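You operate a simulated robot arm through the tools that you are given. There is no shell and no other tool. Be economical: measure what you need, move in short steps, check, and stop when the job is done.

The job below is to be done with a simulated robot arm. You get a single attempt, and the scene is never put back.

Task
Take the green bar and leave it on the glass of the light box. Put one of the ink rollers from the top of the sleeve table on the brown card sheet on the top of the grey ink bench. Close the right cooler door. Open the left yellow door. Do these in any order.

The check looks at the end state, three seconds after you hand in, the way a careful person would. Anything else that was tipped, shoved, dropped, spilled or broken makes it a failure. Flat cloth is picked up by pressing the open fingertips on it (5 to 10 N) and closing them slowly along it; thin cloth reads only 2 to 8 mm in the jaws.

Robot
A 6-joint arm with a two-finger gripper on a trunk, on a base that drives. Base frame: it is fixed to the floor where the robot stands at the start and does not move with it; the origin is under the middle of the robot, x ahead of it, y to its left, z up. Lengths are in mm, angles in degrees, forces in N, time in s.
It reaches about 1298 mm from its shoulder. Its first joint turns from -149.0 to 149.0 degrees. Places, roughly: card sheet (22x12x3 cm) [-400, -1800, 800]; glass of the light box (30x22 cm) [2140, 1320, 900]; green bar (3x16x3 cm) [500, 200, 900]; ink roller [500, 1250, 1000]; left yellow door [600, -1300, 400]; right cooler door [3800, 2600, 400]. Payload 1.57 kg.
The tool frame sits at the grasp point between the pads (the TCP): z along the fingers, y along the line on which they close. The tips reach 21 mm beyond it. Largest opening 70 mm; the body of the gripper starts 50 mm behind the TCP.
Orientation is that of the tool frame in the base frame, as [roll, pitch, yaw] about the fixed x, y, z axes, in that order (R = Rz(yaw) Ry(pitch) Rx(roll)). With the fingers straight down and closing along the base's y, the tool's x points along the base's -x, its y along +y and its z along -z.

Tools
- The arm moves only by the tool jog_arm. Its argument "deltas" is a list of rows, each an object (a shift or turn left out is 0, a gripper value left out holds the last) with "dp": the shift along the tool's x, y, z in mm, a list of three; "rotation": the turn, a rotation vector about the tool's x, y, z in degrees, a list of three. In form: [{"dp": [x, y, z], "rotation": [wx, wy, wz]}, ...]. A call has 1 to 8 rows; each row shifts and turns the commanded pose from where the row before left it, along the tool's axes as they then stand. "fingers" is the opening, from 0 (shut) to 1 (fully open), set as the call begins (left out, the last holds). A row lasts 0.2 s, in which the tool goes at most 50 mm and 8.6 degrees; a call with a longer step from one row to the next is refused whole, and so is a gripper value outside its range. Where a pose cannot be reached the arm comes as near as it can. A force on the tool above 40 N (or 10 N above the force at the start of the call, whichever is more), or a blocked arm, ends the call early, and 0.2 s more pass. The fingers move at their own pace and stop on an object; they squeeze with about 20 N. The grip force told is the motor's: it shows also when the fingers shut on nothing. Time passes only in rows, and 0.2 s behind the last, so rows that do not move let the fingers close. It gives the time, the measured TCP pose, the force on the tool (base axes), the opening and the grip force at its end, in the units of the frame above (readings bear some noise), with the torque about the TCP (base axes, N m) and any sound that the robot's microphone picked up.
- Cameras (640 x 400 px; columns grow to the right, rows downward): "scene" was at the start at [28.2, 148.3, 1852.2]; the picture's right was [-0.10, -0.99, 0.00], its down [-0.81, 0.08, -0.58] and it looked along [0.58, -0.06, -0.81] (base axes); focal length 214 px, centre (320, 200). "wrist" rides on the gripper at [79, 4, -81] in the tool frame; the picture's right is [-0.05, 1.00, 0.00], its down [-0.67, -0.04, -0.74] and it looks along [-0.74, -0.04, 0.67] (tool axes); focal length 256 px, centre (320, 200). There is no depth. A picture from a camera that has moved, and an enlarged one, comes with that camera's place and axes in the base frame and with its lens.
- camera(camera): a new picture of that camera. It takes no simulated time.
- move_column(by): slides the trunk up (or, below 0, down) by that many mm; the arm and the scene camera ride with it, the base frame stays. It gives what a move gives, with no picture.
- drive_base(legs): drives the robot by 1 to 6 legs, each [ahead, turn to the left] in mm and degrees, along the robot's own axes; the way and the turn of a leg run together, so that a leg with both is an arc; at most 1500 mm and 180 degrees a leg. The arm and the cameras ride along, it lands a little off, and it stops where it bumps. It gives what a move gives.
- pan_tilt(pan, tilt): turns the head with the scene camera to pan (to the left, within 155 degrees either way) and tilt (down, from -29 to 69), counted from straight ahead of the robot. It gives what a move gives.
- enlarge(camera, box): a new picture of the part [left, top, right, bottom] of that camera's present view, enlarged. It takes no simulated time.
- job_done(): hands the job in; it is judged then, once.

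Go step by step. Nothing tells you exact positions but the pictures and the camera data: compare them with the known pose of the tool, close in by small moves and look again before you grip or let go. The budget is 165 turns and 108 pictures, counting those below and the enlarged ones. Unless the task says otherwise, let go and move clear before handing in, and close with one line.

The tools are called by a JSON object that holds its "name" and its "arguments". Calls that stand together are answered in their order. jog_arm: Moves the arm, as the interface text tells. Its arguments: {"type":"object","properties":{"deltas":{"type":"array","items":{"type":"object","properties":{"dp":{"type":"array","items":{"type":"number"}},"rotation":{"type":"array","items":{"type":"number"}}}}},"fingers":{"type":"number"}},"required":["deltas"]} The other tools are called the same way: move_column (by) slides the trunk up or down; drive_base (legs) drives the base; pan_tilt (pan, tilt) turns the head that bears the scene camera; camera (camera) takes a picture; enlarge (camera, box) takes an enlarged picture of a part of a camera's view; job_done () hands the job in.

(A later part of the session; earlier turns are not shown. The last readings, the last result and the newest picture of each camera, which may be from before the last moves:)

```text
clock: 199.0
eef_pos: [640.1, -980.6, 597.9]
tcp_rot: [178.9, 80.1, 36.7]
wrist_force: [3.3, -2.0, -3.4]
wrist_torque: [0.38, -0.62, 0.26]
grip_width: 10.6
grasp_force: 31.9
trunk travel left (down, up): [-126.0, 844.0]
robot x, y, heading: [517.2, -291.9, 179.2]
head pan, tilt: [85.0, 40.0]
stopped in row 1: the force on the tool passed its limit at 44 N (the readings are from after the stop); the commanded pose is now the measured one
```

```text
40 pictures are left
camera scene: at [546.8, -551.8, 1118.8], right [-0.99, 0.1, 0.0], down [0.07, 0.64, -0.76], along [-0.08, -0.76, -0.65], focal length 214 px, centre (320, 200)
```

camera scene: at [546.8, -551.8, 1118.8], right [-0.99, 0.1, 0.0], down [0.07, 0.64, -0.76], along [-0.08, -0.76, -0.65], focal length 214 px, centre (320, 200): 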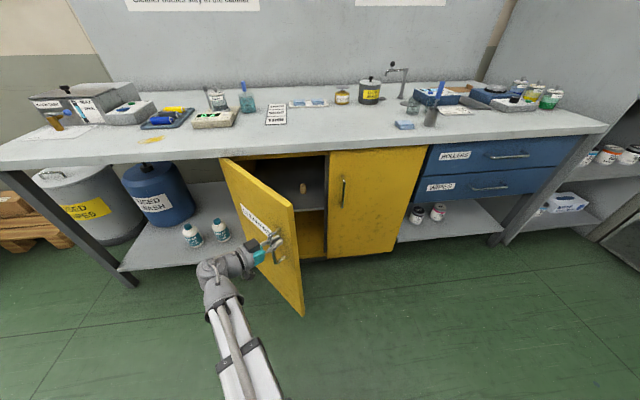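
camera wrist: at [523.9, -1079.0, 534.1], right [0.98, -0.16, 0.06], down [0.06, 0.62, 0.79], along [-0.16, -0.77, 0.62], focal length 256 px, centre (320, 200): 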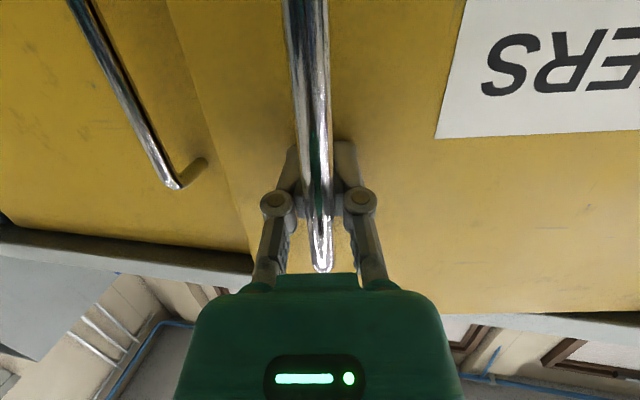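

Open about 50°. I'll try a little further in smaller steps.

{"name": "jog_arm", "arguments": {"deltas": [{"dp": [2.5, 2.2, -14], "rotation": [2.46, 0, 0.43]}, {"dp": [2.5, 2.2, -14], "rotation": [2.46, 0, 0.43]}, {"dp": [2.5, 2.2, -14], "rotation": [2.46, 0, 0.43]}, {"dp": [2.5, 2.2, -14], "rotation": [2.46, 0, 0.43]}]}}

{"name": "camera", "arguments": {"camera": "wrist"}}

```text
clock: 199.9
eef_pos: [652.5, -970.8, 594.0]
tcp_rot: [-179.6, 79.6, 28.4]
wrist_force: [9.2, -16.1, -14.5]
wrist_torque: [-0.07, 0.02, -0.3]
grip_width: 12.0
grasp_force: 31.9
trunk travel left (down, up): [-126.0, 844.0]
robot x, y, heading: [516.6, -294.0, 179.2]
head pan, tilt: [85.0, 40.0]
stopped in row 4: the force on the tool passed its limit at 42 N (the readings are from after the stop); the commanded pose is now the measured one
```

```text
39 pictures are left
camera wrist: at [736.7, -929.5, 530.8], right [0.46, -0.89, 0.05], down [0.52, 0.32, 0.79], along [-0.72, -0.34, 0.61], focal length 256 px, centre (320, 200)
```

wrist: 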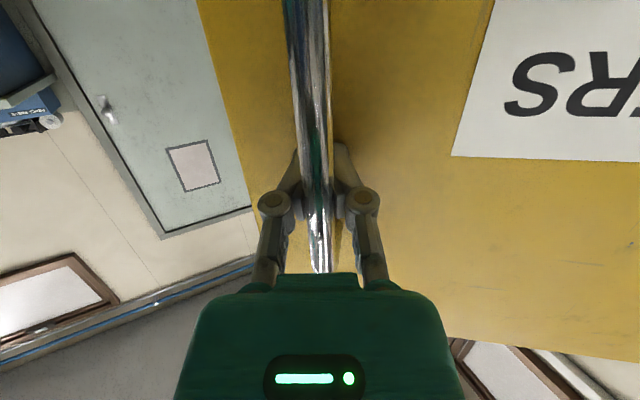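

The wrist reached its limit with the door at ~55°. I'll release, lift over, and push the door further from its inner side.

{"name": "jog_arm", "arguments": {"deltas": [{}, {}, {}, {}], "fingers": 1}}

{"name": "jog_arm", "arguments": {"deltas": [{"dp": [4, 0, -24]}, {"dp": [4, 0, -24]}, {"dp": [4, 0, -24]}]}}

{"name": "camera", "arguments": {"camera": "scene"}}

```text
clock: 200.9
eef_pos: [650.0, -968.9, 595.0]
tcp_rot: [-179.4, 79.8, 28.1]
wrist_force: [-0.6, -0.2, -1.3]
wrist_torque: [0.0, 0.02, 0.01]
grip_width: 70.0
grasp_force: 0.0
trunk travel left (down, up): [-126.0, 844.0]
robot x, y, heading: [518.7, -289.2, 179.0]
head pan, tilt: [85.0, 40.0]
```

```text
clock: 201.9
eef_pos: [659.4, -957.1, 590.9]
tcp_rot: [-178.2, 79.1, 24.6]
wrist_force: [-0.3, -0.7, -0.4]
wrist_torque: [0.02, 0.07, 0.02]
grip_width: 70.0
grasp_force: 0.1
trunk travel left (down, up): [-126.0, 844.0]
robot x, y, heading: [514.8, -293.1, 179.0]
head pan, tilt: [85.0, 40.0]
stopped in row 3: the arm was blocked; the commanded pose is now the measured one
```

```text
38 pictures are left
camera scene: at [528.4, -567.1, 1115.2], right [-0.99, 0.1, -0.02], down [0.08, 0.65, -0.75], along [-0.06, -0.75, -0.66], focal length 214 px, centre (320, 200)
```

scene: 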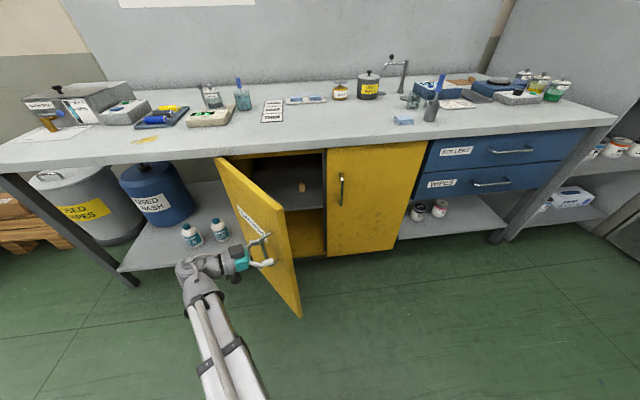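

The boom is pressing against the robot's own head mast; I'll back the base 80 mm so the gripper comes off the handle, then swing the arm back.

{"name": "drive_base", "arguments": {"legs": [[-80, 0]]}}

{"name": "camera", "arguments": {"camera": "scene"}}

```text
clock: 203.0
eef_pos: [738.1, -958.5, 592.5]
tcp_rot: [-178.2, 79.1, 24.4]
wrist_force: [-0.7, 0.5, 0.2]
wrist_torque: [-0.01, 0.0, 0.0]
grip_width: 69.8
grasp_force: 0.1
trunk travel left (down, up): [-126.0, 844.0]
robot x, y, heading: [594.5, -290.9, 179.0]
head pan, tilt: [85.0, 40.0]
```

```text
37 pictures are left
camera scene: at [607.7, -567.9, 1114.9], right [-0.99, 0.1, -0.02], down [0.08, 0.65, -0.75], along [-0.06, -0.75, -0.66], focal length 214 px, centre (320, 200)
```

scene: 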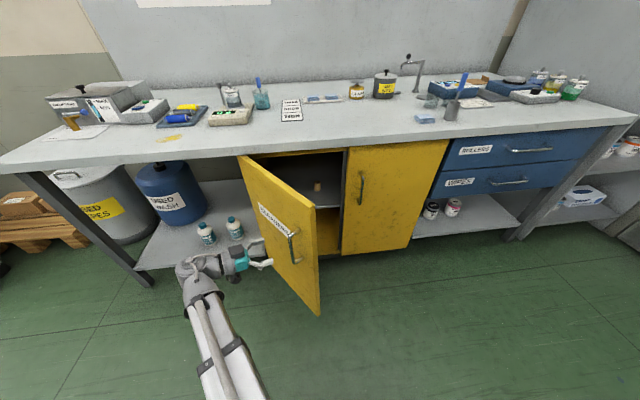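

{"name": "move_column", "arguments": {"by": 330}}

{"name": "jog_arm", "arguments": {"deltas": [{"dp": [-7, 0, 39]}, {"dp": [-7, 0, 39]}, {"dp": [-7, 0, 39]}, {"dp": [-7, 0, 39]}, {"dp": [-7, 0, 39]}], "fingers": 0}}

{"name": "jog_arm", "arguments": {"deltas": [{"rotation": [-8, 0, -1.4]}, {"rotation": [-8, 0, -1.4]}, {"rotation": [-8, 0, -1.4]}, {"rotation": [-8, 0, -1.4]}, {"rotation": [-8, 0, -1.4]}, {"rotation": [-8, 0, -1.4]}, {"rotation": [-8, 0, -1.4]}, {"rotation": [-8, 0, -1.4]}]}}

{"name": "camera", "arguments": {"camera": "scene"}}

```text
clock: 206.2
eef_pos: [736.9, -958.4, 925.3]
tcp_rot: [-179.0, 79.8, 23.6]
wrist_force: [-0.3, -1.1, -0.6]
wrist_torque: [0.01, 0.02, -0.02]
grip_width: 70.1
grasp_force: 0.1
trunk travel left (down, up): [-456.0, 514.0]
robot x, y, heading: [595.0, -290.8, 178.9]
head pan, tilt: [85.0, 40.0]
```

```text
clock: 207.4
eef_pos: [567.0, -1025.7, 931.6]
tcp_rot: [179.4, 80.9, 22.2]
wrist_force: [0.8, 0.6, -0.8]
wrist_torque: [0.01, 0.01, -0.03]
grip_width: 0.0
grasp_force: 19.7
trunk travel left (down, up): [-456.0, 514.0]
robot x, y, heading: [599.5, -294.4, 179.2]
head pan, tilt: [85.0, 40.0]
```

```text
clock: 209.2
eef_pos: [567.3, -1027.0, 930.0]
tcp_rot: [-175.9, 80.7, 91.8]
wrist_force: [0.9, 0.4, -0.6]
wrist_torque: [0.01, 0.01, -0.01]
grip_width: 0.0
grasp_force: 19.8
out of reach, approached as far as the arm can: row 2
trunk travel left (down, up): [-456.0, 514.0]
robot x, y, heading: [597.2, -292.6, 179.2]
head pan, tilt: [85.0, 40.0]
```

```text
36 pictures are left
camera scene: at [631.5, -550.4, 1449.2], right [-0.99, 0.1, 0.0], down [0.07, 0.64, -0.77], along [-0.08, -0.76, -0.64], focal length 214 px, centre (320, 200)
```

scene: 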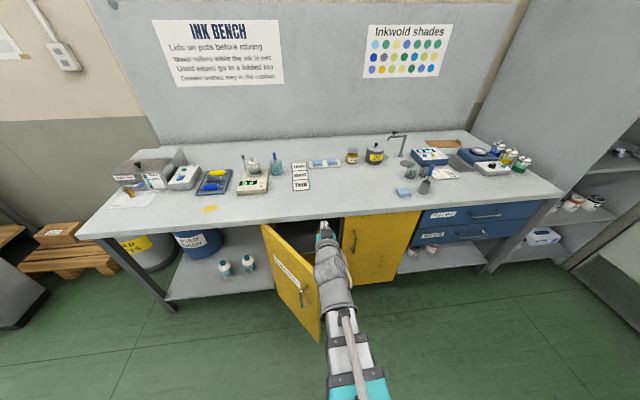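

{"name": "jog_arm", "arguments": {"deltas": [{"dp": [0, -40, 0]}, {"dp": [0, -40, 0]}]}}

{"name": "move_column", "arguments": {"by": -330}}

{"name": "camera", "arguments": {"camera": "scene"}}

```text
clock: 209.8
eef_pos: [487.6, -1022.8, 930.2]
tcp_rot: [-176.1, 80.5, 91.6]
wrist_force: [0.7, -0.5, 0.1]
wrist_torque: [-0.04, -0.01, -0.06]
grip_width: 0.0
grasp_force: 19.7
trunk travel left (down, up): [-456.0, 514.0]
robot x, y, heading: [598.6, -295.9, 179.0]
head pan, tilt: [85.0, 40.0]
```

```text
clock: 213.1
eef_pos: [487.2, -1022.5, 600.7]
tcp_rot: [-176.4, 80.5, 91.3]
wrist_force: [0.6, -0.8, -0.6]
wrist_torque: [0.02, 0.01, 0.02]
grip_width: 0.0
grasp_force: 20.1
trunk travel left (down, up): [-126.0, 844.0]
robot x, y, heading: [597.9, -292.1, 179.1]
head pan, tilt: [85.0, 40.0]
```

```text
35 pictures are left
camera scene: at [631.2, -550.4, 1119.2], right [-0.99, 0.1, 0.0], down [0.07, 0.64, -0.77], along [-0.08, -0.76, -0.64], focal length 214 px, centre (320, 200)
```

scene: 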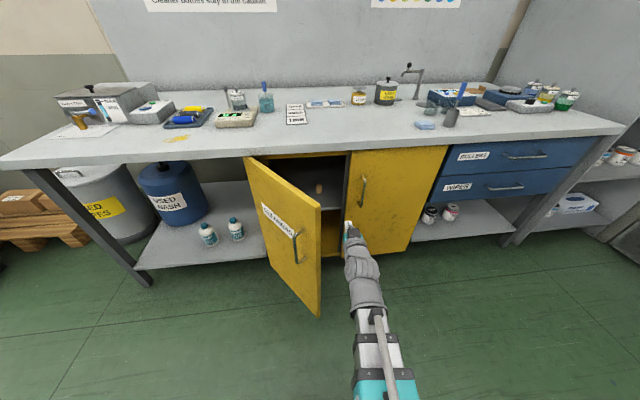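

{"name": "jog_arm", "arguments": {"deltas": [{"dp": [0, 35, 0]}, {"dp": [0, 35, 0]}, {"dp": [0, 30, 0]}, {"dp": [0, 30, 0]}, {"dp": [0, 30, 0]}, {"dp": [0, 30, 0]}, {"dp": [0, 30, 0]}]}}

{"name": "camera", "arguments": {"camera": "scene"}}

```text
clock: 214.7
eef_pos: [706.5, -1032.1, 601.6]
tcp_rot: [-176.3, 80.5, 91.4]
wrist_force: [0.2, -0.9, 0.0]
wrist_torque: [0.0, -0.03, 0.01]
grip_width: 0.0
grasp_force: 20.6
trunk travel left (down, up): [-126.0, 844.0]
robot x, y, heading: [597.8, -295.3, 179.0]
head pan, tilt: [85.0, 40.0]
```

```text
34 pictures are left
camera scene: at [631.2, -550.3, 1119.2], right [-0.99, 0.1, 0.0], down [0.07, 0.64, -0.77], along [-0.08, -0.76, -0.64], focal length 214 px, centre (320, 200)
```

scene: 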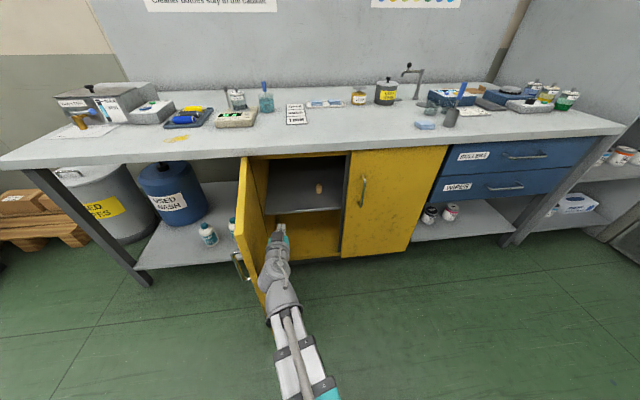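

{"name": "jog_arm", "arguments": {"deltas": [{"dp": [0, 25, 0]}, {"dp": [0, 25, 0]}]}}

{"name": "jog_arm", "arguments": {"deltas": [{"dp": [0, -40, 0]}, {"dp": [0, -45, 0]}, {"dp": [0, -45, 0]}, {"dp": [0, -45, 0]}]}}

{"name": "camera", "arguments": {"camera": "scene"}}

```text
clock: 215.3
eef_pos: [758.8, -1035.2, 599.0]
tcp_rot: [-176.6, 80.5, 91.0]
wrist_force: [0.3, -0.4, 1.0]
wrist_torque: [-0.03, 0.01, 0.0]
grip_width: 0.0
grasp_force: 19.8
trunk travel left (down, up): [-126.0, 844.0]
robot x, y, heading: [592.4, -293.0, 179.1]
head pan, tilt: [85.0, 40.0]
```

```text
clock: 216.3
eef_pos: [579.8, -1025.7, 599.4]
tcp_rot: [-176.6, 80.5, 91.2]
wrist_force: [-0.3, -0.7, -0.5]
wrist_torque: [0.03, 0.03, -0.02]
grip_width: 0.1
grasp_force: 20.0
trunk travel left (down, up): [-126.0, 844.0]
robot x, y, heading: [598.0, -293.6, 179.1]
head pan, tilt: [85.0, 40.0]
```

```text
33 pictures are left
camera scene: at [631.5, -550.4, 1119.2], right [-0.99, 0.1, 0.0], down [0.07, 0.64, -0.77], along [-0.08, -0.76, -0.64], focal length 214 px, centre (320, 200)
```

scene: 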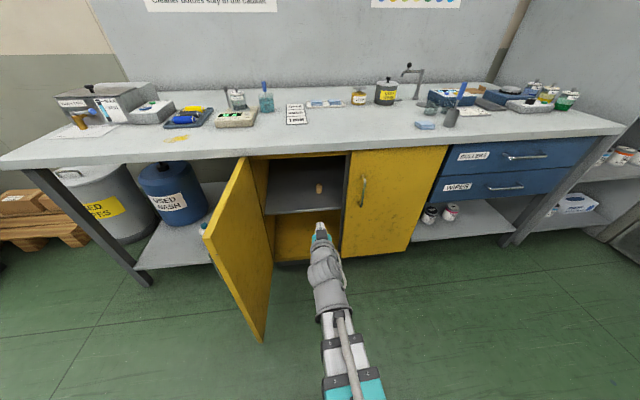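

The left yellow door stands wide open. Now I'll raise the arm, move west clear of the door and peg table, and look at the sleeve table side.

{"name": "move_column", "arguments": {"by": 400}}

{"name": "move_column", "arguments": {"by": 300}}

{"name": "drive_base", "arguments": {"legs": [[790, 0]]}}

{"name": "pan_tilt", "arguments": {"pan": -85, "tilt": 30}}

{"name": "camera", "arguments": {"camera": "scene"}}

```text
clock: 220.1
eef_pos: [581.5, -1024.6, 1001.1]
tcp_rot: [-176.4, 80.5, 91.3]
wrist_force: [0.5, -0.9, -0.5]
wrist_torque: [0.0, 0.02, 0.02]
grip_width: 0.0
grasp_force: 20.1
trunk travel left (down, up): [-526.0, 444.0]
robot x, y, heading: [596.7, -293.1, 179.1]
head pan, tilt: [85.0, 40.0]
```

```text
clock: 223.1
eef_pos: [580.4, -1025.7, 1300.5]
tcp_rot: [-176.3, 80.3, 91.2]
wrist_force: [0.0, -0.2, -0.5]
wrist_torque: [0.01, -0.03, 0.0]
grip_width: 0.1
grasp_force: 20.4
trunk travel left (down, up): [-826.0, 144.0]
robot x, y, heading: [601.0, -291.5, 179.2]
head pan, tilt: [85.0, 40.0]
```

```text
clock: 228.3
eef_pos: [-214.4, -1008.7, 1299.2]
tcp_rot: [-176.5, 80.5, 90.7]
wrist_force: [-1.0, 0.2, -0.6]
wrist_torque: [0.01, 0.0, 0.01]
grip_width: 0.0
grasp_force: 20.1
trunk travel left (down, up): [-826.0, 144.0]
robot x, y, heading: [-194.1, -278.3, 178.7]
head pan, tilt: [85.0, 40.0]
```

```text
clock: 230.8
eef_pos: [-214.7, -1008.7, 1299.2]
tcp_rot: [-176.5, 80.5, 90.7]
wrist_force: [-0.1, 0.2, -0.3]
wrist_torque: [-0.01, 0.0, -0.03]
grip_width: 0.0
grasp_force: 20.2
trunk travel left (down, up): [-826.0, 144.0]
robot x, y, heading: [-191.8, -281.1, 178.9]
head pan, tilt: [-85.0, 30.0]
```

```text
32 pictures are left
camera scene: at [-156.8, -360.3, 1834.6], right [1.0, 0.07, 0.0], down [0.03, -0.5, -0.87], along [-0.06, 0.86, -0.5], focal length 214 px, centre (320, 200)
```

scene: 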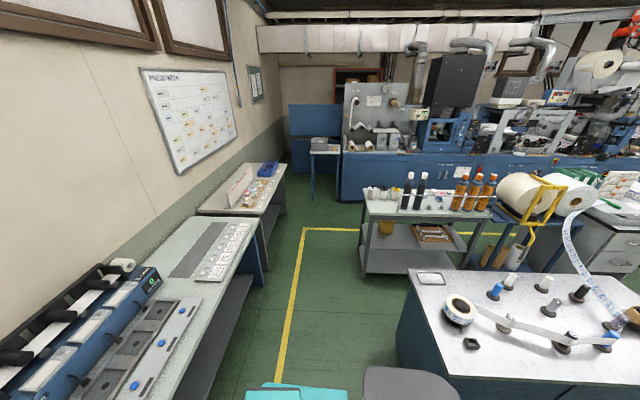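

Corridor is x≈-720..300. I'll turn to face south and reverse north up the corridor, with the arm high pointing east.

{"name": "move_column", "arguments": {"by": 140}}

{"name": "drive_base", "arguments": {"legs": [[0, 91.2], [-600, 0]]}}

{"name": "pan_tilt", "arguments": {"pan": 135, "tilt": 45}}

{"name": "camera", "arguments": {"camera": "scene"}}

```text
clock: 232.5
eef_pos: [-215.3, -1009.4, 1439.8]
tcp_rot: [-176.5, 80.4, 90.7]
wrist_force: [0.7, 0.4, -0.9]
wrist_torque: [0.03, -0.02, -0.01]
grip_width: 0.0
grasp_force: 20.1
trunk travel left (down, up): [-966.0, 4.0]
robot x, y, heading: [-189.8, -280.7, 178.8]
head pan, tilt: [-85.0, 30.0]
```

```text
clock: 242.3
eef_pos: [548.1, 305.1, 1439.9]
tcp_rot: [-175.8, 80.4, -178.6]
wrist_force: [0.3, 1.3, 0.1]
wrist_torque: [-0.03, 0.0, -0.05]
grip_width: 0.0
grasp_force: 20.5
trunk travel left (down, up): [-966.0, 4.0]
robot x, y, heading: [-157.3, 324.3, -90.5]
head pan, tilt: [-85.0, 30.0]
```

```text
clock: 245.5
eef_pos: [546.9, 303.5, 1440.9]
tcp_rot: [-176.4, 80.5, -179.3]
wrist_force: [-0.4, 0.1, 1.0]
wrist_torque: [0.01, 0.03, 0.02]
grip_width: 0.3
grasp_force: 19.7
trunk travel left (down, up): [-966.0, 4.0]
robot x, y, heading: [-153.9, 327.1, -90.5]
head pan, tilt: [135.0, 45.0]
```

```text
31 pictures are left
camera scene: at [73.7, 425.8, 1952.0], right [0.7, -0.71, 0.0], down [-0.51, -0.49, -0.71], along [0.51, 0.49, -0.71], focal length 214 px, centre (320, 200)
```

scene: 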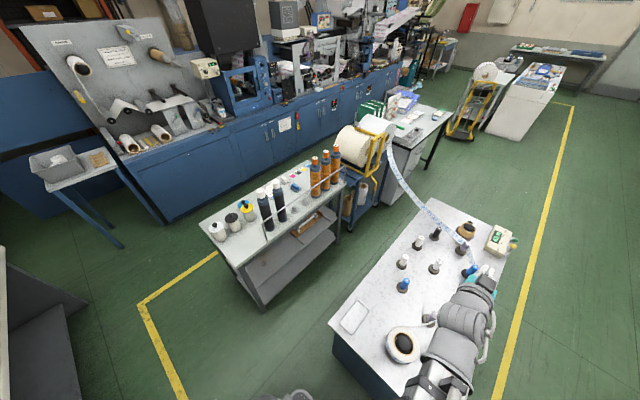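

{"name": "enlarge", "arguments": {"camera": "scene", "box": [190, 140, 350, 280]}}

```text
2.86 times, centred on (270, 210) of scene
camera zoom: at [73.7, 425.8, 1952.0], right [0.7, -0.71, 0.0], down [-0.51, -0.49, -0.71], along [0.51, 0.49, -0.71], focal length 613 px, centre (463, 171)
```

zoom: 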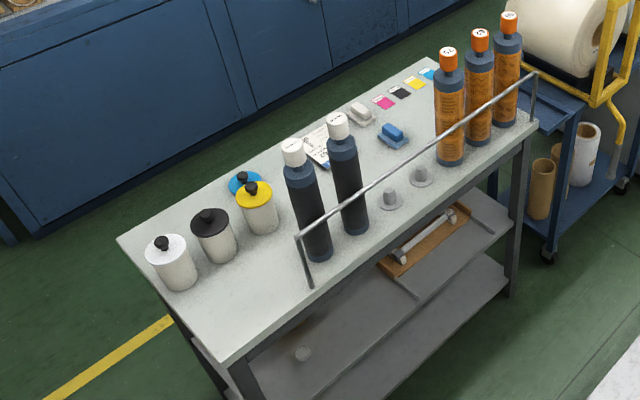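

The two black rollers with white knobs are at ≈(443,1225) and (552,1230), tops ≈1188; a rail at z≈1020 runs in front. I'll reverse north so the near roller is in arm range, keeping the gripper horizontal so I have lift height.

{"name": "drive_base", "arguments": {"legs": [[0, 8.5], [-505, 0], [0, 14]]}}

{"name": "pan_tilt", "arguments": {"pan": 100, "tilt": 45}}

{"name": "camera", "arguments": {"camera": "scene"}}

```text
clock: 251.0
eef_pos: [432.1, 1076.1, 1440.0]
tcp_rot: [-176.2, 80.5, -156.7]
wrist_force: [-0.2, -0.5, 0.7]
wrist_torque: [0.03, 0.0, 0.01]
grip_width: 0.0
grasp_force: 19.9
trunk travel left (down, up): [-966.0, 4.0]
robot x, y, heading: [-220.8, 827.5, -68.9]
head pan, tilt: [135.0, 45.0]
```

```text
clock: 252.0
eef_pos: [431.5, 1077.4, 1439.9]
tcp_rot: [-176.4, 80.6, -156.7]
wrist_force: [-0.6, -0.4, -0.2]
wrist_torque: [0.03, -0.01, 0.04]
grip_width: 0.2
grasp_force: 19.7
trunk travel left (down, up): [-966.0, 4.0]
robot x, y, heading: [-222.3, 826.4, -68.4]
head pan, tilt: [100.0, 45.0]
```

```text
29 pictures are left
camera scene: at [-10.6, 976.5, 1952.0], right [0.52, -0.85, 0.0], down [-0.6, -0.37, -0.71], along [0.6, 0.37, -0.71], focal length 214 px, centre (320, 200)
```

scene: 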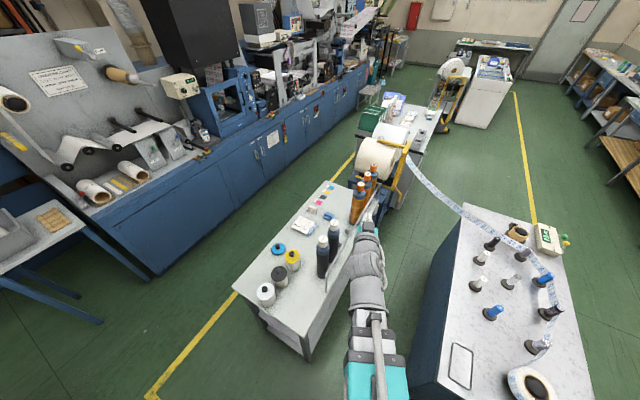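

{"name": "enlarge", "arguments": {"camera": "scene", "box": [250, 180, 410, 320]}}

```text
2.86 times, centred on (330, 250) of scene
camera zoom: at [-10.6, 976.5, 1952.0], right [0.52, -0.85, 0.0], down [-0.6, -0.37, -0.71], along [0.6, 0.37, -0.71], focal length 613 px, centre (291, 57)
```

zoom: 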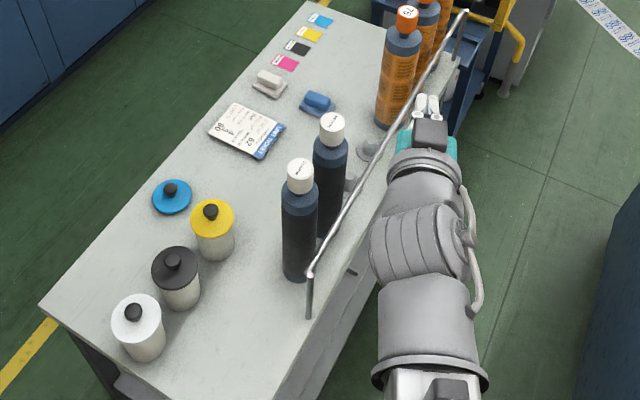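

Better triangulation puts the near roller at ≈(465,1257), knob top ≈1147, table ≈805. Move the open gripper above it.

{"name": "jog_arm", "arguments": {"deltas": [{"dp": [-4.2, 38, 25.2]}, {"dp": [-4.2, 38, 25.2]}, {"dp": [-4.2, 38, 25.2]}, {"dp": [-4.2, 38, 25.2]}], "fingers": 1}}

{"name": "move_column", "arguments": {"by": -190}}

{"name": "enlarge", "arguments": {"camera": "scene", "box": [250, 160, 410, 300]}}

```text
clock: 253.0
eef_pos: [477.8, 1255.1, 1438.5]
tcp_rot: [-176.3, 80.2, -156.6]
wrist_force: [-0.9, 0.3, 0.1]
wrist_torque: [0.01, -0.03, -0.01]
grip_width: 69.8
grasp_force: 0.1
trunk travel left (down, up): [-966.0, 4.0]
robot x, y, heading: [-219.4, 828.9, -68.4]
head pan, tilt: [100.0, 45.0]
```

```text
clock: 255.1
eef_pos: [477.0, 1253.0, 1249.6]
tcp_rot: [-176.5, 80.5, -156.9]
wrist_force: [0.7, -0.2, 0.4]
wrist_torque: [0.01, 0.0, 0.03]
grip_width: 70.0
grasp_force: 0.1
trunk travel left (down, up): [-776.0, 194.0]
robot x, y, heading: [-222.0, 828.2, -68.5]
head pan, tilt: [100.0, 45.0]
```

```text
2.86 times, centred on (330, 230) of scene
camera zoom: at [-10.6, 976.4, 1762.0], right [0.52, -0.85, 0.0], down [-0.6, -0.37, -0.71], along [0.6, 0.37, -0.71], focal length 613 px, centre (291, 114)
```

zoom: 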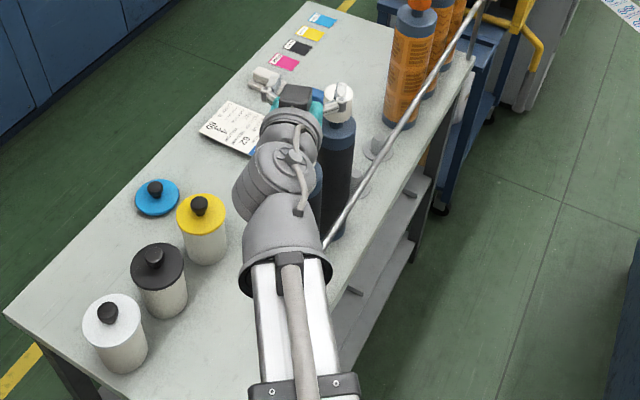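

{"name": "jog_arm", "arguments": {"deltas": [{"dp": [1, 7, -5]}, {}]}}

{"name": "move_column", "arguments": {"by": -78}}

{"name": "camera", "arguments": {"camera": "wrist"}}

```text
clock: 255.7
eef_pos: [470.1, 1257.8, 1249.7]
tcp_rot: [-176.5, 80.2, -156.8]
wrist_force: [0.0, 0.2, 0.3]
wrist_torque: [0.03, 0.0, -0.03]
grip_width: 69.9
grasp_force: 0.2
trunk travel left (down, up): [-776.0, 194.0]
robot x, y, heading: [-220.4, 831.7, -68.2]
head pan, tilt: [100.0, 45.0]
```

```text
clock: 256.8
eef_pos: [470.2, 1258.7, 1171.3]
tcp_rot: [-176.5, 80.3, -156.8]
wrist_force: [0.0, -0.3, 0.3]
wrist_torque: [0.01, -0.01, 0.01]
grip_width: 70.1
grasp_force: 0.1
trunk travel left (down, up): [-698.0, 272.0]
robot x, y, heading: [-220.5, 829.5, -68.4]
head pan, tilt: [100.0, 45.0]
```

```text
26 pictures are left
camera wrist: at [380.2, 1230.3, 1106.4], right [-0.33, 0.94, 0.04], down [-0.58, -0.24, 0.78], along [0.75, 0.23, 0.62], focal length 256 px, centre (320, 200)
```

wrist: 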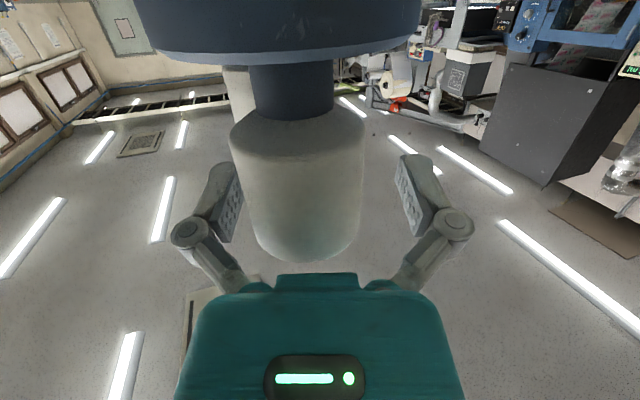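

The knob is between the fingers but nearer the palm; I'll back off 25 mm, shift slightly right, and lower a touch.

{"name": "jog_arm", "arguments": {"deltas": [{"dp": [2, -3, -12]}, {"dp": [2, -3, -12]}, {}]}}

{"name": "move_column", "arguments": {"by": -14}}

{"name": "camera", "arguments": {"camera": "wrist"}}

```text
clock: 257.6
eef_pos: [449.2, 1244.3, 1170.3]
tcp_rot: [-176.5, 80.2, -157.0]
wrist_force: [-0.9, 0.1, 0.4]
wrist_torque: [-0.01, 0.04, -0.01]
grip_width: 70.1
grasp_force: 0.0
trunk travel left (down, up): [-698.0, 272.0]
robot x, y, heading: [-224.0, 832.2, -68.5]
head pan, tilt: [100.0, 45.0]
```

```text
clock: 258.2
eef_pos: [449.9, 1244.9, 1157.3]
tcp_rot: [-176.5, 80.3, -156.8]
wrist_force: [0.5, 0.3, -0.8]
wrist_torque: [0.01, -0.01, 0.0]
grip_width: 70.0
grasp_force: 0.1
trunk travel left (down, up): [-684.0, 286.0]
robot x, y, heading: [-224.3, 828.1, -68.6]
head pan, tilt: [100.0, 45.0]
```

```text
25 pictures are left
camera wrist: at [359.2, 1216.6, 1092.3], right [-0.33, 0.94, 0.04], down [-0.58, -0.24, 0.78], along [0.75, 0.23, 0.62], focal length 256 px, centre (320, 200)
```

wrist: 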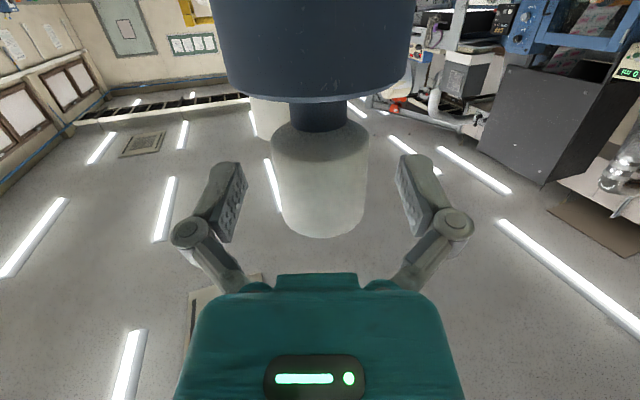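

Centered. Close and lift.

{"name": "jog_arm", "arguments": {"deltas": [{}, {}, {}, {}], "fingers": 0}}

{"name": "move_column", "arguments": {"by": 40}}

{"name": "enlarge", "arguments": {"camera": "scene", "box": [250, 160, 410, 300]}}

```text
clock: 259.2
eef_pos: [448.6, 1244.2, 1157.3]
tcp_rot: [-176.7, 80.3, -157.0]
wrist_force: [-1.4, 1.0, 2.4]
wrist_torque: [0.33, 0.09, 0.05]
grip_width: 40.0
grasp_force: 20.2
trunk travel left (down, up): [-684.0, 286.0]
robot x, y, heading: [-224.5, 829.6, -68.5]
head pan, tilt: [100.0, 45.0]
```

```text
clock: 260.1
eef_pos: [449.6, 1244.4, 1196.7]
tcp_rot: [-176.5, 80.3, -156.8]
wrist_force: [-0.3, 0.2, -4.6]
wrist_torque: [-0.03, 0.0, 0.02]
grip_width: 39.6
grasp_force: 19.6
trunk travel left (down, up): [-724.0, 246.0]
robot x, y, heading: [-221.3, 831.5, -68.5]
head pan, tilt: [100.0, 45.0]
```

```text
2.86 times, centred on (330, 230) of scene
camera zoom: at [-9.8, 976.9, 1709.8], right [0.52, -0.85, 0.0], down [-0.6, -0.37, -0.71], along [0.6, 0.37, -0.71], focal length 613 px, centre (291, 114)
```

zoom: 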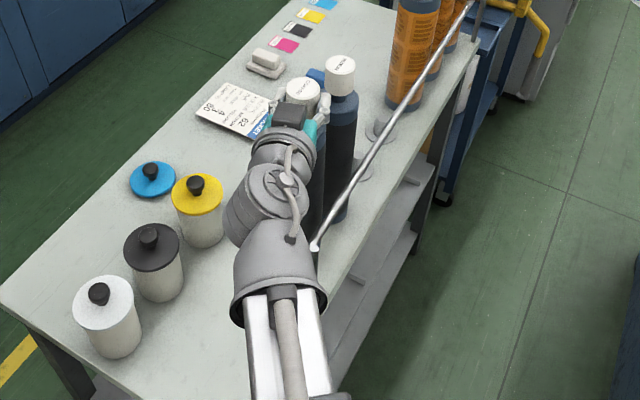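

Roller held (≈0.5 kg). Lift fully, then retrace the path out.

{"name": "move_column", "arguments": {"by": 242}}

{"name": "camera", "arguments": {"camera": "wrist"}}

{"name": "enlarge", "arguments": {"camera": "scene", "box": [230, 160, 430, 320]}}

```text
clock: 262.6
eef_pos: [448.7, 1243.5, 1438.3]
tcp_rot: [-176.5, 80.3, -156.8]
wrist_force: [-0.1, 0.5, -4.3]
wrist_torque: [0.01, 0.04, 0.03]
grip_width: 39.8
grasp_force: 19.7
trunk travel left (down, up): [-966.0, 4.0]
robot x, y, heading: [-223.9, 834.4, -68.2]
head pan, tilt: [100.0, 45.0]
```

```text
23 pictures are left
camera wrist: at [359.7, 1216.9, 1374.0], right [-0.33, 0.94, 0.04], down [-0.58, -0.24, 0.78], along [0.75, 0.23, 0.62], focal length 256 px, centre (320, 200)
```

wrist: 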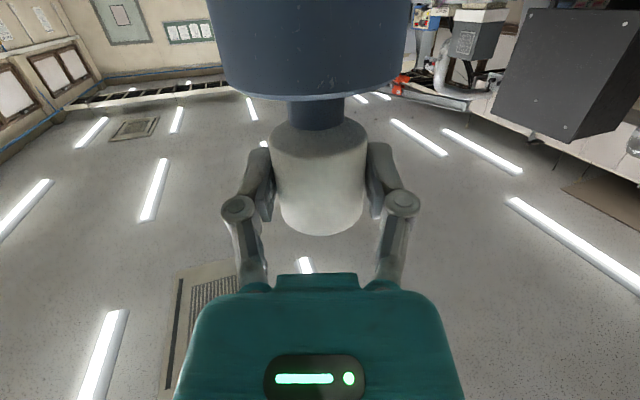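

```text
2.50 times, centred on (330, 240) of scene
camera zoom: at [-9.9, 976.9, 1951.8], right [0.52, -0.85, 0.0], down [-0.6, -0.37, -0.71], along [0.6, 0.37, -0.71], focal length 536 px, centre (295, 100)
```

zoom: 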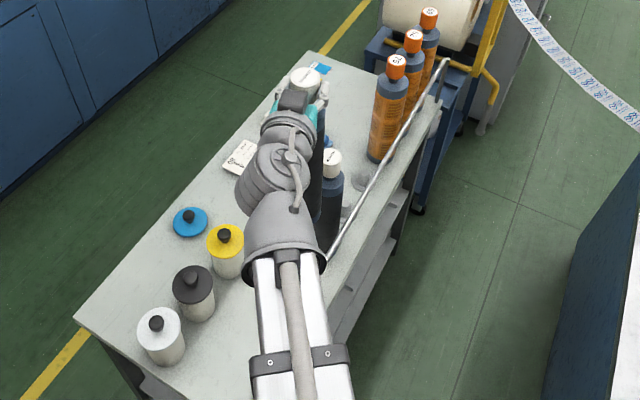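

{"name": "drive_base", "arguments": {"legs": [[0, -14], [505, 0]]}}

{"name": "drive_base", "arguments": {"legs": [[830, 0], [0, -67.5]]}}

{"name": "pan_tilt", "arguments": {"pan": 60, "tilt": 40}}

{"name": "camera", "arguments": {"camera": "scene"}}

```text
clock: 267.2
eef_pos: [597.0, 575.2, 1438.8]
tcp_rot: [-176.6, 80.3, -170.7]
wrist_force: [-0.1, -0.2, -4.1]
wrist_torque: [0.0, 0.03, 0.0]
grip_width: 39.8
grasp_force: 19.5
trunk travel left (down, up): [-966.0, 4.0]
robot x, y, heading: [-151.8, 330.5, -82.1]
head pan, tilt: [100.0, 45.0]
```

```text
clock: 276.9
eef_pos: [478.1, -1073.6, 1439.6]
tcp_rot: [-176.6, 80.3, 121.6]
wrist_force: [-0.1, -0.3, -4.4]
wrist_torque: [0.01, 0.0, 0.02]
grip_width: 39.5
grasp_force: 19.9
trunk travel left (down, up): [-966.0, 4.0]
robot x, y, heading: [-52.0, -435.0, -150.0]
head pan, tilt: [100.0, 45.0]
```

```text
clock: 278.0
eef_pos: [477.3, -1074.4, 1438.9]
tcp_rot: [-176.5, 80.3, 121.8]
wrist_force: [0.1, 0.3, -4.7]
wrist_torque: [-0.02, -0.02, 0.01]
grip_width: 39.3
grasp_force: 19.6
trunk travel left (down, up): [-966.0, 4.0]
robot x, y, heading: [-54.4, -441.1, -150.1]
head pan, tilt: [60.0, 40.0]
```

```text
21 pictures are left
camera scene: at [73.0, -651.5, 1959.1], right [-1.0, 0.0, 0.0], down [0.0, 0.64, -0.77], along [0.0, -0.77, -0.64], focal length 214 px, centre (320, 200)
```

scene: 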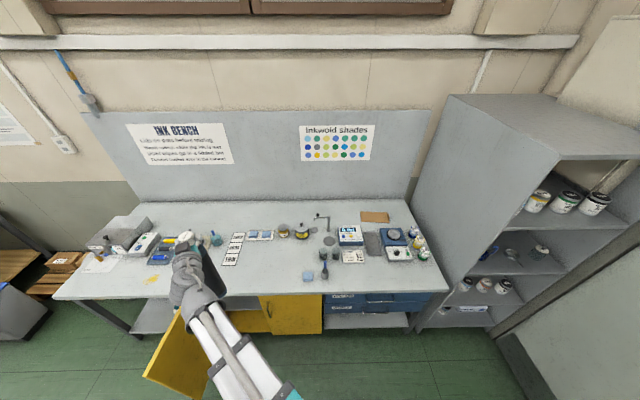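

{"name": "enlarge", "arguments": {"camera": "scene", "box": [310, 190, 450, 290]}}

```text
4.00 times, centred on (380, 240) of scene
camera zoom: at [73.0, -651.5, 1959.1], right [-1.0, 0.0, 0.0], down [0.0, 0.64, -0.77], along [0.0, -0.77, -0.64], focal length 858 px, centre (80, 40)
```

zoom: 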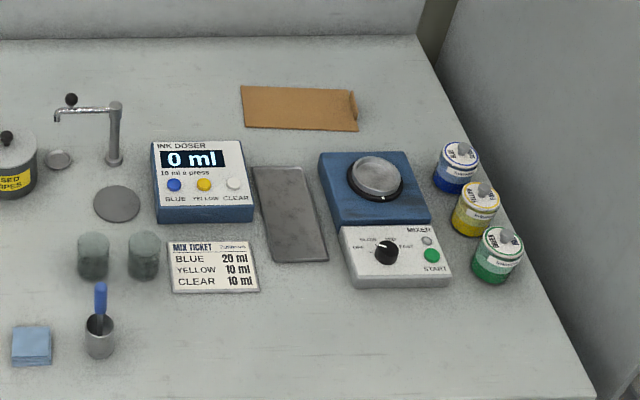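

Card center ≈(-350,-1860), bench z≈780. Drive along the bench and line up parallel to it.

{"name": "drive_base", "arguments": {"legs": [[0, 5], [500, 0], [0, -35]]}}

{"name": "pan_tilt", "arguments": {"pan": 85, "tilt": 40}}

{"name": "camera", "arguments": {"camera": "scene"}}

```text
clock: 284.5
eef_pos: [-308.4, -1536.2, 1437.6]
tcp_rot: [-176.5, 80.2, 92.2]
wrist_force: [-0.1, 0.3, -4.5]
wrist_torque: [-0.04, 0.01, -0.02]
grip_width: 39.7
grasp_force: 20.0
trunk travel left (down, up): [-966.0, 4.0]
robot x, y, heading: [-454.6, -697.3, -179.2]
head pan, tilt: [60.0, 40.0]
```

```text
clock: 285.4
eef_pos: [-309.1, -1536.0, 1438.8]
tcp_rot: [-176.5, 80.3, 92.2]
wrist_force: [0.0, -0.5, -4.2]
wrist_torque: [-0.02, 0.03, -0.01]
grip_width: 39.6
grasp_force: 19.6
trunk travel left (down, up): [-966.0, 4.0]
robot x, y, heading: [-455.3, -699.3, -179.2]
head pan, tilt: [85.0, 40.0]
```

```text
19 pictures are left
camera scene: at [-416.8, -955.0, 1959.1], right [-1.0, 0.08, 0.0], down [0.05, 0.64, -0.77], along [-0.06, -0.76, -0.64], focal length 214 px, centre (320, 200)
```

scene: 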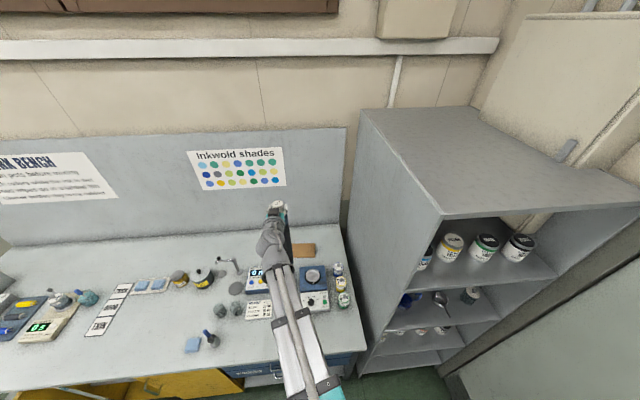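

{"name": "jog_arm", "arguments": {"deltas": [{"dp": [-6.8, -6, 39.4]}, {"dp": [-6.8, -6, 39.4]}, {"dp": [-6.8, -6, 39.4]}, {"dp": [-6.8, -6, 39.4]}, {"dp": [-6.8, -6, 39.4]}, {"dp": [-6.8, -6, 39.4]}, {"dp": [-6.8, -6, 39.4]}, {"dp": [-6.8, -6, 39.4]}]}}

{"name": "enlarge", "arguments": {"camera": "scene", "box": [220, 170, 360, 290]}}

```text
clock: 287.1
eef_pos: [-365.1, -1855.3, 1438.2]
tcp_rot: [-176.5, 80.4, 92.3]
wrist_force: [0.4, -0.3, -5.2]
wrist_torque: [-0.05, -0.01, 0.05]
grip_width: 39.5
grasp_force: 20.0
trunk travel left (down, up): [-966.0, 4.0]
robot x, y, heading: [-460.4, -699.4, -179.2]
head pan, tilt: [85.0, 40.0]
```

```text
3.33 times, centred on (290, 230) of scene
camera zoom: at [-416.9, -956.6, 1958.8], right [-1.0, 0.07, 0.0], down [0.05, 0.64, -0.77], along [-0.06, -0.76, -0.64], focal length 715 px, centre (420, 100)
```

zoom: 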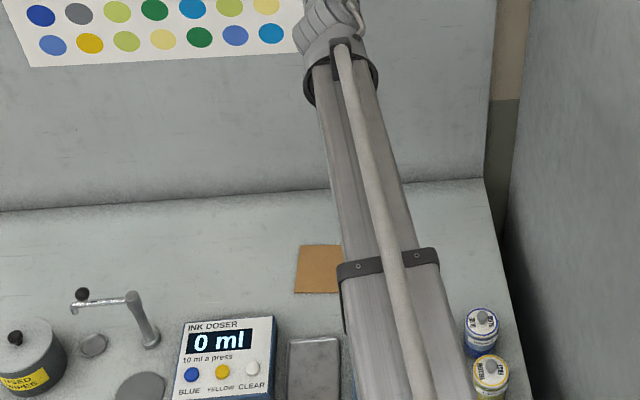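

{"name": "jog_arm", "arguments": {"deltas": [{"dp": [0, 13, 0]}, {}]}}

{"name": "move_column", "arguments": {"by": -220}}

{"name": "camera", "arguments": {"camera": "scene"}}

```text
clock: 287.8
eef_pos: [-352.0, -1853.9, 1438.6]
tcp_rot: [-176.5, 80.3, 92.2]
wrist_force: [-0.7, -0.1, -5.3]
wrist_torque: [0.03, -0.02, -0.04]
grip_width: 39.8
grasp_force: 19.9
trunk travel left (down, up): [-966.0, 4.0]
robot x, y, heading: [-453.9, -698.8, -179.4]
head pan, tilt: [85.0, 40.0]
```

```text
clock: 290.1
eef_pos: [-352.9, -1854.1, 1218.5]
tcp_rot: [-176.5, 80.3, 92.3]
wrist_force: [-0.6, 0.6, -4.4]
wrist_torque: [-0.04, 0.03, -0.01]
grip_width: 39.5
grasp_force: 20.2
trunk travel left (down, up): [-746.0, 224.0]
robot x, y, heading: [-457.7, -695.9, -179.3]
head pan, tilt: [85.0, 40.0]
```

```text
17 pictures are left
camera scene: at [-416.8, -954.8, 1739.1], right [-1.0, 0.07, 0.0], down [0.05, 0.64, -0.77], along [-0.06, -0.76, -0.64], focal length 214 px, centre (320, 200)
```

scene: 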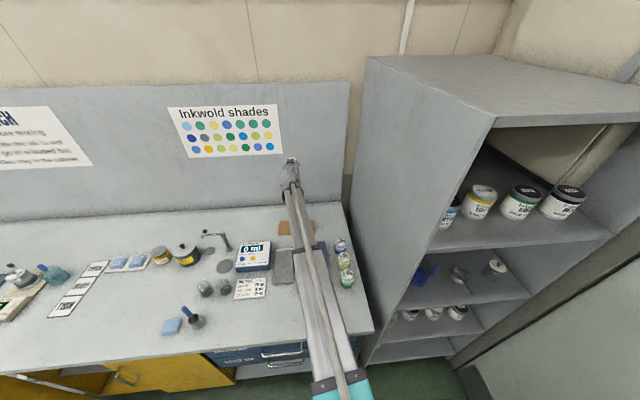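

{"name": "move_column", "arguments": {"by": -60}}

{"name": "enlarge", "arguments": {"camera": "scene", "box": [230, 140, 350, 230]}}

```text
clock: 291.1
eef_pos: [-351.9, -1854.5, 1158.8]
tcp_rot: [-176.5, 80.4, 92.4]
wrist_force: [0.7, 0.4, -4.3]
wrist_torque: [0.0, -0.03, 0.01]
grip_width: 39.7
grasp_force: 20.1
trunk travel left (down, up): [-686.0, 284.0]
robot x, y, heading: [-457.7, -698.8, -179.2]
head pan, tilt: [85.0, 40.0]
```

```text
4.44 times, centred on (290, 185) of scene
camera zoom: at [-416.8, -954.7, 1679.1], right [-1.0, 0.07, 0.0], down [0.05, 0.64, -0.77], along [-0.06, -0.76, -0.64], focal length 953 px, centre (453, 267)
```

zoom: 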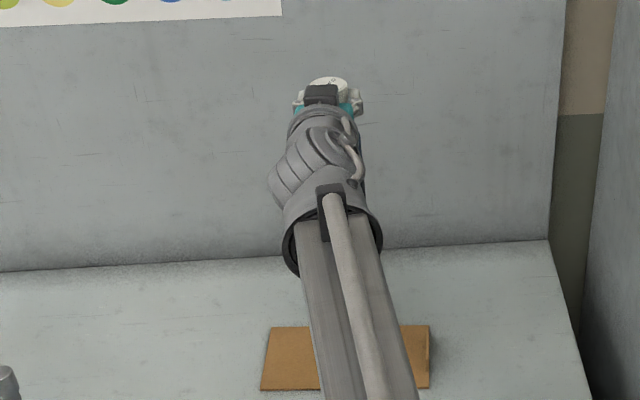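

Over the card center. Lower gently until contact.

{"name": "move_column", "arguments": {"by": -18}}

{"name": "move_column", "arguments": {"by": -8}}

{"name": "move_column", "arguments": {"by": -6}}

```text
clock: 291.7
eef_pos: [-352.8, -1854.3, 1139.9]
tcp_rot: [-176.5, 80.3, 92.2]
wrist_force: [0.0, -0.6, -4.6]
wrist_torque: [0.01, -0.01, 0.02]
grip_width: 39.4
grasp_force: 20.0
trunk travel left (down, up): [-668.0, 302.0]
robot x, y, heading: [-456.6, -698.4, -179.3]
head pan, tilt: [85.0, 40.0]
```

```text
clock: 292.3
eef_pos: [-352.5, -1854.0, 1133.0]
tcp_rot: [-176.5, 80.3, 92.3]
wrist_force: [-0.5, 0.2, -5.2]
wrist_torque: [-0.01, -0.02, -0.01]
grip_width: 39.4
grasp_force: 20.7
trunk travel left (down, up): [-660.0, 310.0]
robot x, y, heading: [-458.7, -696.7, -179.2]
head pan, tilt: [85.0, 40.0]
```

```text
clock: 292.9
eef_pos: [-351.4, -1854.1, 1125.5]
tcp_rot: [-176.5, 80.3, 92.3]
wrist_force: [0.7, -0.6, -4.2]
wrist_torque: [0.0, 0.0, 0.01]
grip_width: 39.6
grasp_force: 20.1
trunk travel left (down, up): [-654.0, 316.0]
robot x, y, heading: [-456.5, -703.3, -179.5]
head pan, tilt: [85.0, 40.0]
```

{"name": "move_column", "arguments": {"by": -6}}

{"name": "move_column", "arguments": {"by": -6}}

{"name": "move_column", "arguments": {"by": -6}}

{"name": "move_column", "arguments": {"by": -6}}

```text
clock: 293.4
eef_pos: [-352.9, -1854.4, 1121.2]
tcp_rot: [-176.5, 80.3, 92.3]
wrist_force: [0.1, -0.1, -4.4]
wrist_torque: [0.0, 0.01, -0.02]
grip_width: 39.7
grasp_force: 20.0
trunk travel left (down, up): [-648.0, 322.0]
robot x, y, heading: [-456.8, -702.5, -179.3]
head pan, tilt: [85.0, 40.0]
```

```text
clock: 293.9
eef_pos: [-352.5, -1854.7, 1114.2]
tcp_rot: [-176.5, 80.4, 92.4]
wrist_force: [-1.1, -0.4, -1.1]
wrist_torque: [-0.15, 0.01, 0.0]
grip_width: 39.8
grasp_force: 19.7
trunk travel left (down, up): [-642.0, 328.0]
robot x, y, heading: [-459.2, -701.5, -179.4]
head pan, tilt: [85.0, 40.0]
```

```text
clock: 294.5
eef_pos: [-351.4, -1852.1, 1110.9]
tcp_rot: [-176.5, 80.5, 92.4]
wrist_force: [-1.6, -0.3, 14.4]
wrist_torque: [-0.35, 0.02, 0.03]
grip_width: 39.5
grasp_force: 19.6
trunk travel left (down, up): [-636.0, 334.0]
robot x, y, heading: [-457.9, -696.8, -179.2]
head pan, tilt: [85.0, 40.0]
```

```text
clock: 295.1
eef_pos: [-351.6, -1853.5, 1103.5]
tcp_rot: [-176.7, 80.5, 92.2]
wrist_force: [-0.4, 2.1, 10.7]
wrist_torque: [-0.08, -0.01, 0.02]
grip_width: 39.2
grasp_force: 19.7
trunk travel left (down, up): [-630.0, 340.0]
robot x, y, heading: [-455.3, -699.0, -179.2]
head pan, tilt: [85.0, 40.0]
```

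Contact: the roller stands on the card. Release and rise clear.

{"name": "jog_arm", "arguments": {"deltas": [{}, {}, {}, {}, {}], "fingers": 1}}

{"name": "camera", "arguments": {"camera": "wrist"}}

```text
clock: 296.2
eef_pos: [-351.9, -1854.9, 1102.3]
tcp_rot: [-176.5, 80.3, 92.2]
wrist_force: [0.0, 0.5, -0.4]
wrist_torque: [-0.01, 0.03, -0.02]
grip_width: 70.3
grasp_force: 0.1
trunk travel left (down, up): [-630.0, 340.0]
robot x, y, heading: [-459.4, -701.5, -179.4]
head pan, tilt: [85.0, 40.0]
```

```text
15 pictures are left
camera wrist: at [-347.1, -1760.4, 1038.4], right [1.0, -0.03, 0.04], down [-0.02, 0.62, 0.78], along [-0.05, -0.78, 0.62], focal length 256 px, centre (320, 200)
```

wrist: 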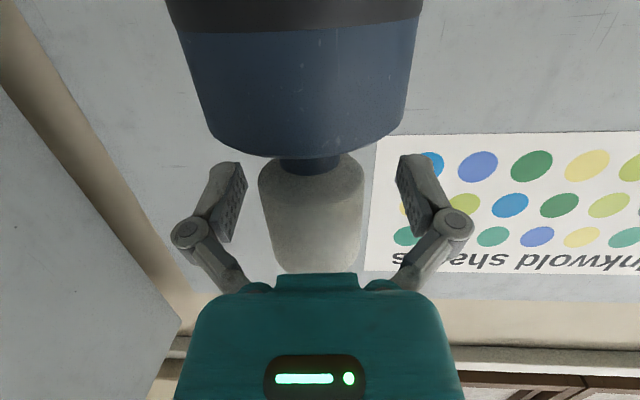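

{"name": "move_column", "arguments": {"by": 150}}

{"name": "jog_arm", "arguments": {"deltas": [{"dp": [6.8, 0, -39.4]}, {"dp": [6.8, 0, -39.4]}, {"dp": [6.8, 0, -39.4]}, {"dp": [6.8, 0, -39.4]}, {"dp": [6.8, 0, -39.4]}, {"dp": [6.8, 0, -39.4]}, {"dp": [6.8, 0, -39.4]}, {"dp": [6.8, 0, -39.4]}]}}

{"name": "camera", "arguments": {"camera": "scene"}}

```text
clock: 298.0
eef_pos: [-351.3, -1854.5, 1252.1]
tcp_rot: [-176.4, 80.3, 92.3]
wrist_force: [0.6, 0.9, 1.3]
wrist_torque: [-0.01, 0.02, 0.04]
grip_width: 70.0
grasp_force: 0.0
trunk travel left (down, up): [-780.0, 190.0]
robot x, y, heading: [-456.8, -698.6, -179.2]
head pan, tilt: [85.0, 40.0]
```

```text
clock: 299.8
eef_pos: [-346.1, -1532.9, 1253.8]
tcp_rot: [-176.5, 80.3, 92.2]
wrist_force: [0.7, -0.3, 0.2]
wrist_torque: [0.01, -0.03, 0.02]
grip_width: 69.9
grasp_force: 0.0
trunk travel left (down, up): [-780.0, 190.0]
robot x, y, heading: [-460.5, -700.4, -179.2]
head pan, tilt: [85.0, 40.0]
```

```text
14 pictures are left
camera scene: at [-417.0, -953.5, 1773.3], right [-1.0, 0.07, 0.0], down [0.05, 0.64, -0.77], along [-0.06, -0.76, -0.64], focal length 214 px, centre (320, 200)
```

scene: 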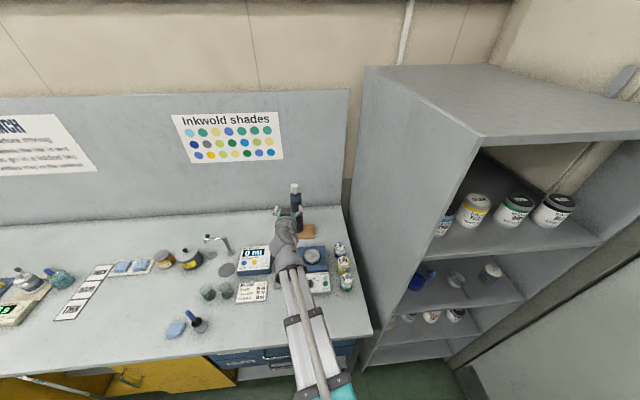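

The roller stands upright. I'll swing the arm aside and check its footing.

{"name": "jog_arm", "arguments": {"deltas": [{"dp": [0, 48, 0]}, {"dp": [0, 48, 0]}, {"dp": [0, 48, 0]}, {"dp": [0, 48, 0]}]}}

{"name": "enlarge", "arguments": {"camera": "scene", "box": [220, 170, 380, 290]}}

```text
clock: 300.8
eef_pos: [-153.1, -1538.0, 1252.9]
tcp_rot: [-176.4, 80.2, 92.4]
wrist_force: [0.1, 1.0, -0.2]
wrist_torque: [0.01, 0.02, 0.01]
grip_width: 69.9
grasp_force: 0.1
trunk travel left (down, up): [-780.0, 190.0]
robot x, y, heading: [-457.2, -701.2, -179.3]
head pan, tilt: [85.0, 40.0]
```

```text
3.33 times, centred on (300, 230) of scene
camera zoom: at [-416.1, -954.2, 1773.2], right [-1.0, 0.07, 0.0], down [0.05, 0.64, -0.77], along [-0.06, -0.76, -0.64], focal length 715 px, centre (387, 100)
```

zoom: 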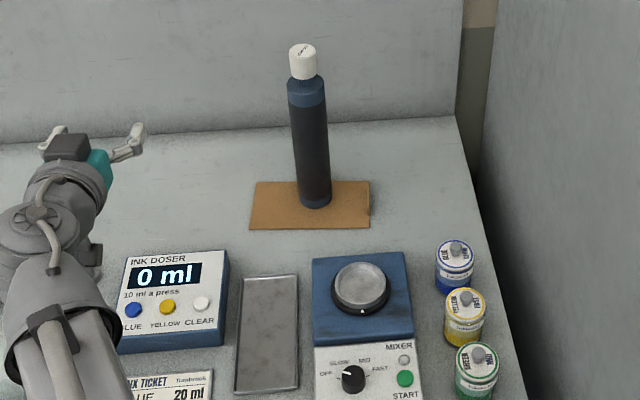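

Roller stands squarely on the card. Final check of the yellow door, the bar and the peg table.

{"name": "pan_tilt", "arguments": {"pan": 150, "tilt": 25}}

{"name": "camera", "arguments": {"camera": "scene"}}

{"name": "pan_tilt", "arguments": {"pan": -140, "tilt": 15}}

{"name": "camera", "arguments": {"camera": "scene"}}

```text
clock: 302.2
eef_pos: [-154.5, -1537.1, 1253.0]
tcp_rot: [-176.4, 80.2, 92.3]
wrist_force: [0.3, -0.4, -0.1]
wrist_torque: [-0.02, 0.01, -0.02]
grip_width: 70.2
grasp_force: 0.1
trunk travel left (down, up): [-780.0, 190.0]
robot x, y, heading: [-460.4, -700.0, -179.0]
head pan, tilt: [150.0, 25.0]
```

```text
12 pictures are left
camera scene: at [-330.1, -914.5, 1796.5], right [-0.49, -0.87, 0.0], down [-0.37, 0.21, -0.91], along [0.79, -0.44, -0.42], focal length 214 px, centre (320, 200)
```

scene: 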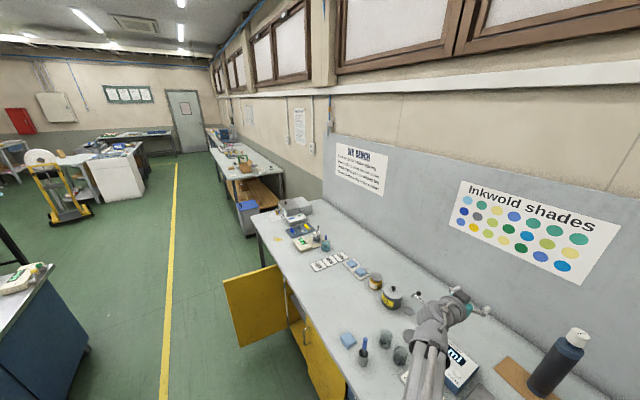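

```text
clock: 306.1
eef_pos: [-153.0, -1537.3, 1252.7]
tcp_rot: [-176.5, 80.4, 92.3]
wrist_force: [0.2, -1.1, 0.4]
wrist_torque: [0.0, 0.0, 0.0]
grip_width: 69.5
grasp_force: 0.2
trunk travel left (down, up): [-780.0, 190.0]
robot x, y, heading: [-460.0, -697.5, -179.5]
head pan, tilt: [-140.0, 15.0]
```

```text
11 pictures are left
camera scene: at [-339.6, -808.4, 1812.8], right [0.65, -0.76, 0.0], down [-0.2, -0.17, -0.97], along [0.73, 0.63, -0.26], focal length 214 px, centre (320, 200)
```

scene: 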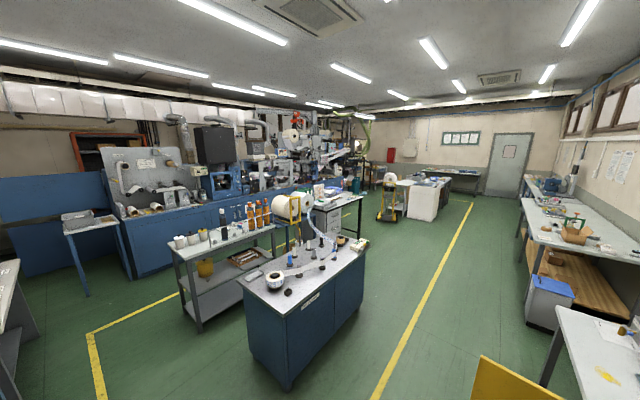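

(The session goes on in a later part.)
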